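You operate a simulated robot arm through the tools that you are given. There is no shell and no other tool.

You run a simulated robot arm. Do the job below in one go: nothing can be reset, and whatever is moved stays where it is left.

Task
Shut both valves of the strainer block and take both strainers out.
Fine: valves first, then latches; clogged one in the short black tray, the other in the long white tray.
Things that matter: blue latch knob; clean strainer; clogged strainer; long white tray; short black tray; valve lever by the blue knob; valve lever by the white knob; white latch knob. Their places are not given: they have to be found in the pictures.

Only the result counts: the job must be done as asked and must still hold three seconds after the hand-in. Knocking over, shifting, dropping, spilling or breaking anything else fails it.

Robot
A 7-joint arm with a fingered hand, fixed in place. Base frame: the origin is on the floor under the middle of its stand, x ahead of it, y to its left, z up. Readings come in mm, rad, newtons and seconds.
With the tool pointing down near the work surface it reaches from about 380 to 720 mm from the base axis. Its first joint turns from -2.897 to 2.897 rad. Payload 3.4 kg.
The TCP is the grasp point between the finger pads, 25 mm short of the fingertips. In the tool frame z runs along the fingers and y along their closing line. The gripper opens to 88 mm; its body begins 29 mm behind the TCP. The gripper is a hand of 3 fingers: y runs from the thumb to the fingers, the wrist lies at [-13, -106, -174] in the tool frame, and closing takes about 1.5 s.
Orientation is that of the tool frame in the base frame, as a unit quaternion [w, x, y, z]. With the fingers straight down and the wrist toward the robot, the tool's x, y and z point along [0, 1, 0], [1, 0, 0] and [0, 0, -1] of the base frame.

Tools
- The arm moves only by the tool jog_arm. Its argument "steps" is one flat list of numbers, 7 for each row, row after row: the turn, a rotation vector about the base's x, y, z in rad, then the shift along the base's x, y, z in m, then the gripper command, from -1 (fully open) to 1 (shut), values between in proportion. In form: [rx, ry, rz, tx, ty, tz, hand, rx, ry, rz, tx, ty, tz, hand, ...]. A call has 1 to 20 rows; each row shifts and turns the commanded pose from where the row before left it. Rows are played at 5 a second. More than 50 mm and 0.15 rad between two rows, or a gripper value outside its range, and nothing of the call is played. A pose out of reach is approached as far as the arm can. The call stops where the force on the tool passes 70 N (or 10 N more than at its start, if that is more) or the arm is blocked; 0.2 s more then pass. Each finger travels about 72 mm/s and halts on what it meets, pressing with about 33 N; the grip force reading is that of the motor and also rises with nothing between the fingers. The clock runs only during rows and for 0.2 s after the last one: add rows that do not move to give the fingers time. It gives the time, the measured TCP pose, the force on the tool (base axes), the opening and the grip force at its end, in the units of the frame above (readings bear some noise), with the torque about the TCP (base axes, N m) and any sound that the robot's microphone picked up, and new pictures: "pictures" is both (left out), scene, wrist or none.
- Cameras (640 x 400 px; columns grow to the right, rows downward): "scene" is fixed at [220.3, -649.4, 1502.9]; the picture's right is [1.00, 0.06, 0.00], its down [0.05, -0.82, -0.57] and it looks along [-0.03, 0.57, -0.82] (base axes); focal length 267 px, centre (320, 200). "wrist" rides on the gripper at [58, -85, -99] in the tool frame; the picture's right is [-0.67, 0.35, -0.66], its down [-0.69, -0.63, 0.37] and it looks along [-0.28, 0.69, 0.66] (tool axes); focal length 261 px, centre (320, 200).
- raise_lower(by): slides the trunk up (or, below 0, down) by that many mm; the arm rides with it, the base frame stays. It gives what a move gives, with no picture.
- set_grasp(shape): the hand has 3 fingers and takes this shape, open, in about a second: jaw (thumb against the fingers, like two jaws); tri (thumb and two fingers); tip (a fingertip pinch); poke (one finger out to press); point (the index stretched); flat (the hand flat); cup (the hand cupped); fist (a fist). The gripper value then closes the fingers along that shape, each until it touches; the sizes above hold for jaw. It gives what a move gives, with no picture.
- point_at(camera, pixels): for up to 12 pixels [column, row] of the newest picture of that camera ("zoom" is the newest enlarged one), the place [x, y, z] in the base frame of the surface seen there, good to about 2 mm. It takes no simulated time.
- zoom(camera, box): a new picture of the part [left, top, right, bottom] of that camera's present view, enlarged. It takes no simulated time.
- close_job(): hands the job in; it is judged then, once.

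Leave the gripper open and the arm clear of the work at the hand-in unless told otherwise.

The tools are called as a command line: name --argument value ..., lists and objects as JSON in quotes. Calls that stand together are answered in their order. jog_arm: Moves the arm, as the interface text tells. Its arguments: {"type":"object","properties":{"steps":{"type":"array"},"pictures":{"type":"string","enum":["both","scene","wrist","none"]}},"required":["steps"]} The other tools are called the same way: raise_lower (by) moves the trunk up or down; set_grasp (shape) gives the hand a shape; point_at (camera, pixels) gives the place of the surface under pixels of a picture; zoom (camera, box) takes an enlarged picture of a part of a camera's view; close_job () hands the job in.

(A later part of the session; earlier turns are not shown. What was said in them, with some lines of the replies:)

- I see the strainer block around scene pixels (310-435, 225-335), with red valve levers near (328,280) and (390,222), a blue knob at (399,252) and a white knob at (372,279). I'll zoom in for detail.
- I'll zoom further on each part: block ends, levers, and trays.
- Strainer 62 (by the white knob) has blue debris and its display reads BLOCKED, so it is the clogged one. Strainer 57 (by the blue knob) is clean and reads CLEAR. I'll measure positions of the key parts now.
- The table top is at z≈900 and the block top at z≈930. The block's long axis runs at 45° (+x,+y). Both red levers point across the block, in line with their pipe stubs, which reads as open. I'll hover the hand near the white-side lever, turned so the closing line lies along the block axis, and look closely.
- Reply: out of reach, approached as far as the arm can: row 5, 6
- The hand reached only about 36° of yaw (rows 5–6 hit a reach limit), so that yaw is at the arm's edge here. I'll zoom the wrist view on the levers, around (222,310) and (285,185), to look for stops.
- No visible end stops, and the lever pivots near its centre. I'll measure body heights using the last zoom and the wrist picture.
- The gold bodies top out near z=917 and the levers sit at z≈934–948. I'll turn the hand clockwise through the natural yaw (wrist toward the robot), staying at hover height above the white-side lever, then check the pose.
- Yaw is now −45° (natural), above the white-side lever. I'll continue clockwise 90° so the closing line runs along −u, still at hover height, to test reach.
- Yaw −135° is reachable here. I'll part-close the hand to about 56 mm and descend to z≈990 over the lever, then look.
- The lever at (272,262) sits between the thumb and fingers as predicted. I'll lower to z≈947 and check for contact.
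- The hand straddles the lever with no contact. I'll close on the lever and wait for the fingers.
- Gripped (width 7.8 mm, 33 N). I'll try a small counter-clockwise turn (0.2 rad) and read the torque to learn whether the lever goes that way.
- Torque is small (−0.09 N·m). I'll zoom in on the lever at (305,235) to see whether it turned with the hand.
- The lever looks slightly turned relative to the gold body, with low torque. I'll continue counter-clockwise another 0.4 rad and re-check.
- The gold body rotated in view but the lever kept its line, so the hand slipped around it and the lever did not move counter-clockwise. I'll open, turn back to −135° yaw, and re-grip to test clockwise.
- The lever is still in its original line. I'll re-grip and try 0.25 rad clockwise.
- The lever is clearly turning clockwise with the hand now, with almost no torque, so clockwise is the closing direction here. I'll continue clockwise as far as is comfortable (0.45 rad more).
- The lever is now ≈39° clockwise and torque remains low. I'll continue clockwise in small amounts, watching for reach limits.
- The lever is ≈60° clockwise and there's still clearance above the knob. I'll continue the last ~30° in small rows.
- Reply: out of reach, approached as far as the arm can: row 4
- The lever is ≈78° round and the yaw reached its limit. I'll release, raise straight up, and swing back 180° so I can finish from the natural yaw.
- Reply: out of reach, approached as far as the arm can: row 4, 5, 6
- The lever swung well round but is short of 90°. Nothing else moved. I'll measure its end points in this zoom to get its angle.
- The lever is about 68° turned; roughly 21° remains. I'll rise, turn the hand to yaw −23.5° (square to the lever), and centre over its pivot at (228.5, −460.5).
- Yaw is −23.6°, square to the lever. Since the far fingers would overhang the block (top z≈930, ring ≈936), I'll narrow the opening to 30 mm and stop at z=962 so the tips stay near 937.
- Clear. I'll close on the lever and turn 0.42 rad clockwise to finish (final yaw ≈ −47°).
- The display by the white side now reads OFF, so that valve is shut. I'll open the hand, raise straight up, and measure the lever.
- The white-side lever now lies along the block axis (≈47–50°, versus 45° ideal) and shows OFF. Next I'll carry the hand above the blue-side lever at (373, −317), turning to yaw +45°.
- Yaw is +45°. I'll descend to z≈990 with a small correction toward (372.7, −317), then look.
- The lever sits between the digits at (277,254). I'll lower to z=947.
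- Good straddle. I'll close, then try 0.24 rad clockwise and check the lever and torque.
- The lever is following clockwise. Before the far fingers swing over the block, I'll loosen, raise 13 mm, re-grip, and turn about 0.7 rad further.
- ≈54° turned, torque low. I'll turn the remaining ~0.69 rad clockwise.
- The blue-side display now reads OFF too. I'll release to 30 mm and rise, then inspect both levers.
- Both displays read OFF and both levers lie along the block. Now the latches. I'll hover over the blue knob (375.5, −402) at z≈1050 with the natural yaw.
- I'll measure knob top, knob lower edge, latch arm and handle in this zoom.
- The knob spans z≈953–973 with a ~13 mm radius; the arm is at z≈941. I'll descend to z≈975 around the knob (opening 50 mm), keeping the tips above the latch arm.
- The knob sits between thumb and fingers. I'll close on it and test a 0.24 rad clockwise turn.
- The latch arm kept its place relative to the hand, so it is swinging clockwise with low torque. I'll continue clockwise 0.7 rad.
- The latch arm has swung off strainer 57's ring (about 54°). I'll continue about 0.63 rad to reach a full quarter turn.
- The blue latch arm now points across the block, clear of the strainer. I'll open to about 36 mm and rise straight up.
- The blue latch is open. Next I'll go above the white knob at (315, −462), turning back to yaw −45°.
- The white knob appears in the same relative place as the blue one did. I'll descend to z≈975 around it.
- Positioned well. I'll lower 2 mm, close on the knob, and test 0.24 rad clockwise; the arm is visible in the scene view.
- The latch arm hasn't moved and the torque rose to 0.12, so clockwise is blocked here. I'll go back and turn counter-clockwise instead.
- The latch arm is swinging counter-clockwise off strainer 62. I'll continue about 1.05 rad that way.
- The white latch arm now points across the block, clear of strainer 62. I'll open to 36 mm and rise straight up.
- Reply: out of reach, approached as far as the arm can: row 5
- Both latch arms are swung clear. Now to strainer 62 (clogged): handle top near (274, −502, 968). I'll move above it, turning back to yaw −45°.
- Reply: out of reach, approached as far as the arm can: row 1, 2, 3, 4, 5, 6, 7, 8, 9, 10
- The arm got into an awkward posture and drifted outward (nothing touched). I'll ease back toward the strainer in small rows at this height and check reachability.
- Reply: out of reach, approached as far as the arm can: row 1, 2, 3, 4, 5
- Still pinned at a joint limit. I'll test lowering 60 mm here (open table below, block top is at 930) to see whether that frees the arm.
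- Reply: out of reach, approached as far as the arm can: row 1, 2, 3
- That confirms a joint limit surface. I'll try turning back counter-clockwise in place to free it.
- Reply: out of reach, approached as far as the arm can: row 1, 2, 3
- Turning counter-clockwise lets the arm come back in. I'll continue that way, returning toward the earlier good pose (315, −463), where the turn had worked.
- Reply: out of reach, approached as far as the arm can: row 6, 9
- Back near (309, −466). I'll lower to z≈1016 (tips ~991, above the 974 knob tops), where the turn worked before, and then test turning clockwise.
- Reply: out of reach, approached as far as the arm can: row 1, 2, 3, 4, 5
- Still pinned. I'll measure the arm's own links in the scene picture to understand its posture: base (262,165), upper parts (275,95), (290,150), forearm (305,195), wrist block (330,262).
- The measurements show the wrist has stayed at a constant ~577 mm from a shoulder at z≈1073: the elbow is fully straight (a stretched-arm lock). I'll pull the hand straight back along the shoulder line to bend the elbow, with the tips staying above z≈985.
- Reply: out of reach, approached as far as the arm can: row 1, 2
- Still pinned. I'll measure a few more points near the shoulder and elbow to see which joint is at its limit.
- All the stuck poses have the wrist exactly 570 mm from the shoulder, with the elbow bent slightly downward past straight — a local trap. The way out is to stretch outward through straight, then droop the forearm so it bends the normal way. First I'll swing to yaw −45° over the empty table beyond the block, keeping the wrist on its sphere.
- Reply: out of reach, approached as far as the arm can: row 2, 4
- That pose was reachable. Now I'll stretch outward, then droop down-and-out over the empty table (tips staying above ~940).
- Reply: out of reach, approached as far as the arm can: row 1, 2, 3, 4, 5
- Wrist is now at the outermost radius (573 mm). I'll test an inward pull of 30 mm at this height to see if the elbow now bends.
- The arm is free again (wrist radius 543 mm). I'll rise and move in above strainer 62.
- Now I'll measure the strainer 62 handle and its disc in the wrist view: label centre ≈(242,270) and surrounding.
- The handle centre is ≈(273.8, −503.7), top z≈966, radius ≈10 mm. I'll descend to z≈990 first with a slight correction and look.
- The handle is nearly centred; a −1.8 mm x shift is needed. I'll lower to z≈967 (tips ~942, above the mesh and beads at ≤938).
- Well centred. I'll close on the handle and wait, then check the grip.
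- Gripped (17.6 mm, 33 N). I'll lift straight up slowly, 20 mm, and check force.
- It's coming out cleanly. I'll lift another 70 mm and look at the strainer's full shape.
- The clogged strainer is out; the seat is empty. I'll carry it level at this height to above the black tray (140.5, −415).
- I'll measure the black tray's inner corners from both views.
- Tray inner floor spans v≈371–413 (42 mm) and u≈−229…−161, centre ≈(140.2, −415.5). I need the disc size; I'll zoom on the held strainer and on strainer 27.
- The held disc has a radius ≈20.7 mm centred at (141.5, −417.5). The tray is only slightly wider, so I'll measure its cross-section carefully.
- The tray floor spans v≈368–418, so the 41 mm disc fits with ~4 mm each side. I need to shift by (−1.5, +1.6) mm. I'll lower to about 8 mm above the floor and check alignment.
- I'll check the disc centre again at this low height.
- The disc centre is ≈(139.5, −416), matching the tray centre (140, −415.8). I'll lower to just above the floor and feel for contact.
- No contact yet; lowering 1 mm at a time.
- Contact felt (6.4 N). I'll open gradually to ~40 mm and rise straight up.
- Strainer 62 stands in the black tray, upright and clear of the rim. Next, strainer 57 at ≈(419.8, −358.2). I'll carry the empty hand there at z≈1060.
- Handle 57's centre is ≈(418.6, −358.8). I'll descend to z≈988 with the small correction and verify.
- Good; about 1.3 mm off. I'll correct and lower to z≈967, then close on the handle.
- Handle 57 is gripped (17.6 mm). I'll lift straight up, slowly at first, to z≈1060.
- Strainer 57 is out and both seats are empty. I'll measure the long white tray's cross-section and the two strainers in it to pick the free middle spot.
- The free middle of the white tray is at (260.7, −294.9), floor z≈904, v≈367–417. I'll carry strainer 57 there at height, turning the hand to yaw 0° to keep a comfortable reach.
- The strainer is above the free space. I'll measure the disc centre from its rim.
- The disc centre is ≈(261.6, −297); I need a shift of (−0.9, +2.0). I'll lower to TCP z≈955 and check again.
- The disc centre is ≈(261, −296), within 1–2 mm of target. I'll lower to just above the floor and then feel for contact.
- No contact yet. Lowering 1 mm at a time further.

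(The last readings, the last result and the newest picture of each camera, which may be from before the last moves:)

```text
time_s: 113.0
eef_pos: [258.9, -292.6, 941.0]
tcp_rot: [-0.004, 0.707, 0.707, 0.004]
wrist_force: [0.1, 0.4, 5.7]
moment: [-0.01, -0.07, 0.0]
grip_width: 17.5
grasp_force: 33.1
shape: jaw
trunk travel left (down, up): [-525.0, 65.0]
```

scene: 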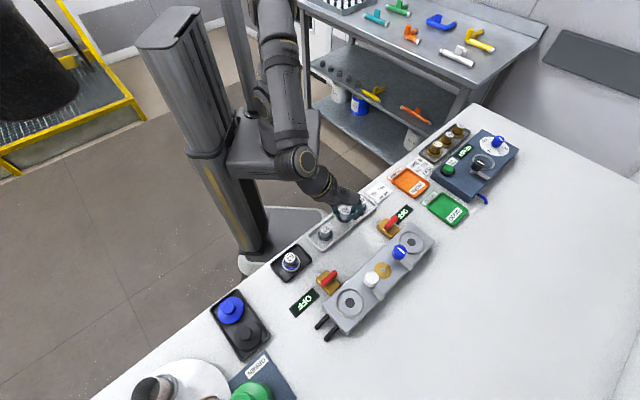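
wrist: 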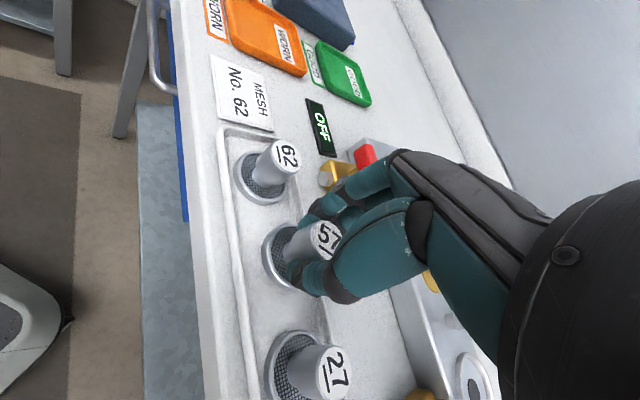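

Contact felt (5.7 N). I'll open gradually to ~40 mm and rise straight up.

jog_arm --steps '[0, 0, 0, 0, 0, 0, 0.5, 0, 0, 0, 0, 0, 0, 0.3, 0, 0, 0, 0, 0, 0, 0.09, 0, 0, 0, 0, 0, 0, 0.09, 0, 0, 0, 0, 0, 0.02, 0.09, 0, 0, 0, 0, 0, 0.04, 0.09, 0, 0, 0, 0, 0, 0.04, 0.09, 0, 0, 0, 0, 0, 0, 0.09]'

zoom --camera "scene" --box '[290, 170, 400, 260]'

zoom --camera "wrist" --box '[130, 150, 370, 400]'

```text
time_s: 114.8
eef_pos: [259.2, -293.0, 1037.9]
tcp_rot: [-0.004, 0.707, 0.708, 0.004]
wrist_force: [0.6, -0.3, -0.1]
moment: [-0.02, 0.02, -0.01]
grip_width: 39.4
grasp_force: 0.0
shape: jaw
trunk travel left (down, up): [-525.0, 65.0]
```

scene: 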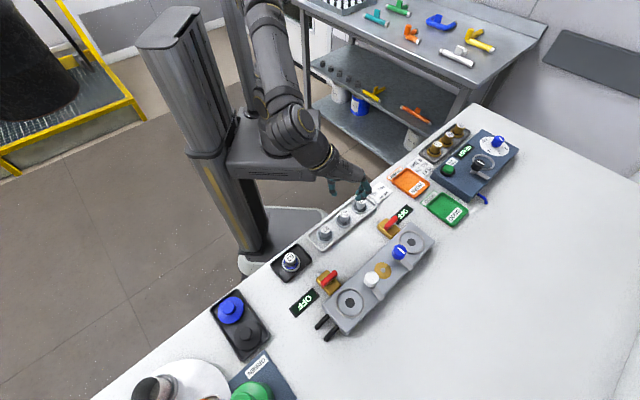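
wrist: 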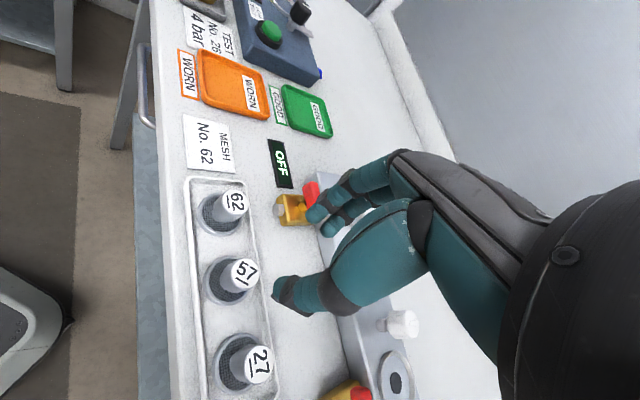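

```text
4.44 times, centred on (345, 215) of scene
```

zoom: 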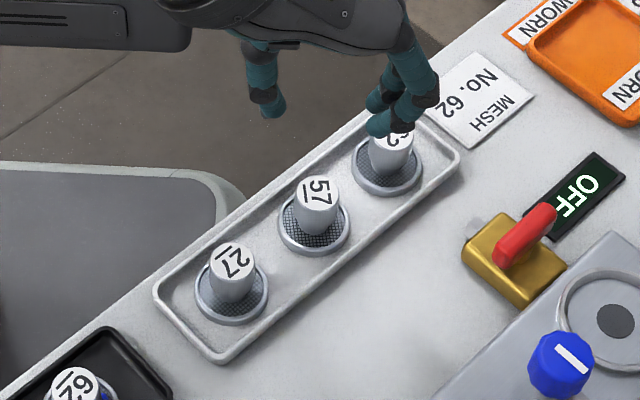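

```text
1.60 times, centred on (250, 275) of wrist
```

zoom: 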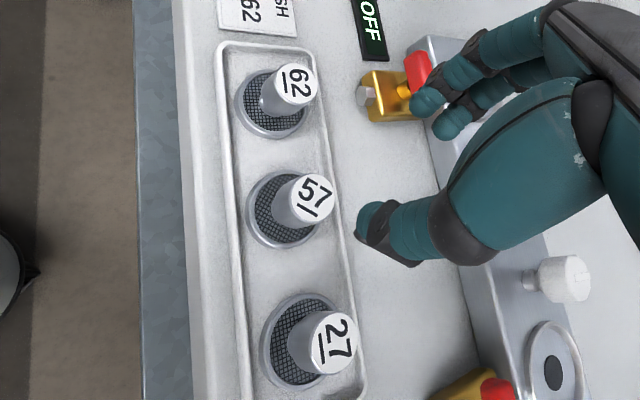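

Strainer 57 stands in the white tray between the other two. I'll open the hand fully, rise and retreat toward the start pose, then inspect everything.

jog_arm --steps '[0, 0, 0, 0, 0, 0.04, -0.3, 0, 0, 0, 0, 0, 0.04, -1, 0, 0, 0, -0.02, -0.008, 0.02, -1, 0, 0, 0, -0.02, -0.008, 0.02, -1, 0, 0, 0, -0.02, -0.008, 0.02, -1, 0, 0, 0, -0.02, -0.008, 0.02, -1, 0, 0, 0, -0.02, -0.008, 0.02, -1, 0, 0, 0, -0.02, -0.008, 0.02, -1, 0, 0, 0, -0.02, -0.006, 0, -1, 0, 0, 0, 0, 0, 0, -1]'

zoom --camera "scene" --box '[265, 180, 445, 345]'

zoom --camera "scene" --box '[300, 250, 370, 310]'

```text
time_s: 117.0
eef_pos: [119.6, -346.4, 1240.4]
tcp_rot: [-0.003, 0.707, 0.707, 0.004]
wrist_force: [0.3, 0.6, 0.1]
moment: [-0.02, 0.0, 0.0]
grip_width: 87.7
grasp_force: 0.1
shape: jaw
trunk travel left (down, up): [-525.0, 65.0]
```

scene: 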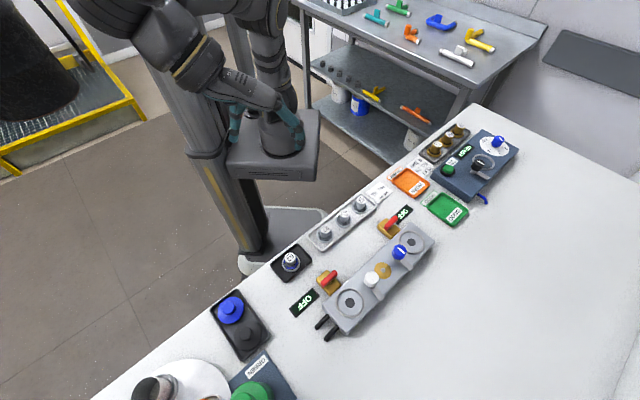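
wrist: 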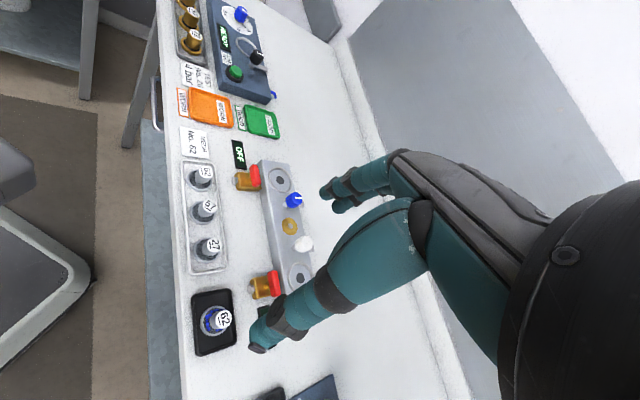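

```text
2.42 times, centred on (355, 262) of scene
```

zoom: 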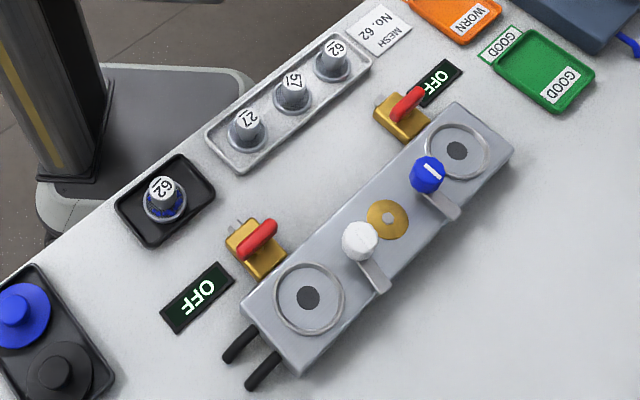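

```text
6.67 times, centred on (335, 280) of scene
```

zoom: 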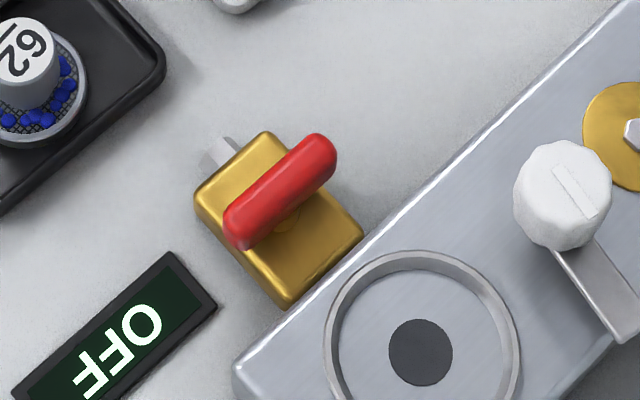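

White-side lever is parallel to the block. I'll check the blue-side lever and trays closely.

zoom --camera "scene" --box '[365, 195, 435, 255]'

zoom --camera "scene" --box '[265, 190, 385, 285]'

```text
6.67 times, centred on (400, 225) of scene
```

zoom: 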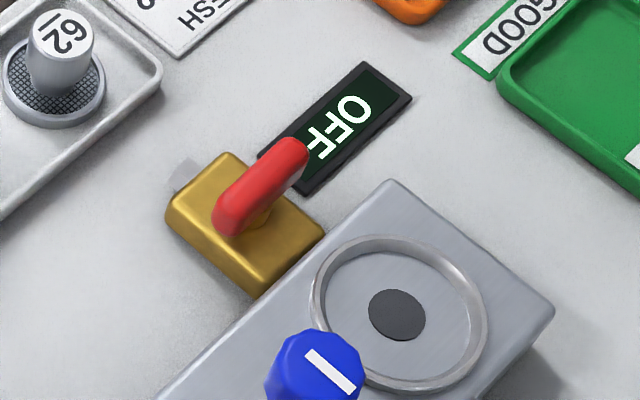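

```text
4.21 times, centred on (325, 238) of scene
```

zoom: 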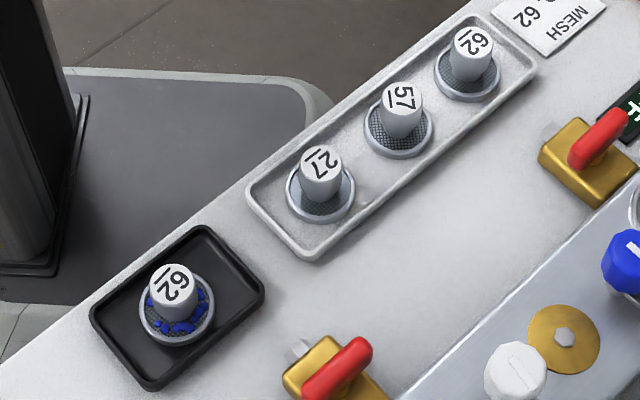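

The blue-side lever looks a few degrees short of parallel though its display says OFF. I'll measure its angle.

zoom --camera "scene" --box '[365, 195, 435, 255]'

point_at --camera "zoom" --pixels '[[294, 150], [284, 160], [262, 183], [245, 200], [230, 218], [226, 224]]'

point_at --camera "wrist" --pixels '[[253, 168], [255, 176], [257, 185], [268, 274], [273, 283], [277, 292]]'

```text
6.67 times, centred on (400, 225) of scene
```

zoom: 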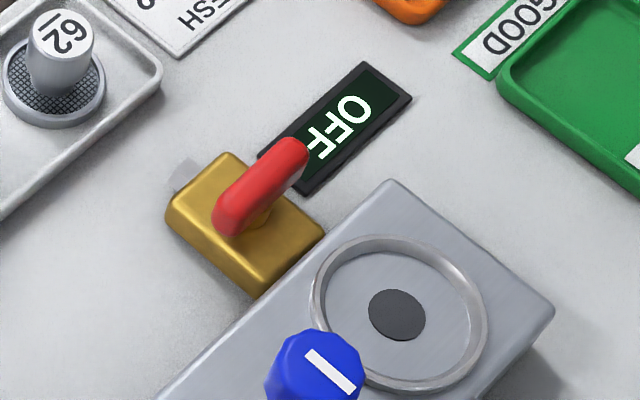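

```text
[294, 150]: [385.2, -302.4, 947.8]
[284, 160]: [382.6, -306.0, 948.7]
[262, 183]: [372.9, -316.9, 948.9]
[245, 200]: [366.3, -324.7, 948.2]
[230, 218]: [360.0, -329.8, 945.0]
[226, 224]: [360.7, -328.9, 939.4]
```

```text
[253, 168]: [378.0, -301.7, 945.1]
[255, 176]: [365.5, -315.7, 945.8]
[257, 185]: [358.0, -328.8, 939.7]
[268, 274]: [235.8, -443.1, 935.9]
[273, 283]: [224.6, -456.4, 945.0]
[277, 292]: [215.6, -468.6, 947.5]
```

Both levers are within a few degrees of a full quarter turn and both displays read OFF. Both latches are open and both seats are empty. Clogged strainer 62 is in the short black tray and clean strainer 57 is in the long white tray. The hand is open and clear of the work, and nothing else looks disturbed. I'm handing in.

close_job

```text
The job is handed in.
```

I shut both valves and took both strainers out. The job is handed in; no verdict came back.

- **Valves:** I closed both levers first. They sit within a few degrees of a full quarter turn, and both displays read OFF.
- **Latches:** I turned the blue knob clockwise and the white knob counter-clockwise. Both latch arms now point across the block, clear of the seats.
- **Clogged strainer:** number 62, the one by the white knob with blue debris on its mesh, stands upright in the short black tray.
- **Clean strainer:** number 57, by the blue knob, stands in the long white tray between the two strainers that were already there.

After the white latch, the empty hand drifted out over the bare table when the arm locked straight. I saw no sign that it touched anything before I freed it. In the final pictures nothing else looked moved, and the arm was back near its start pose with the hand open.
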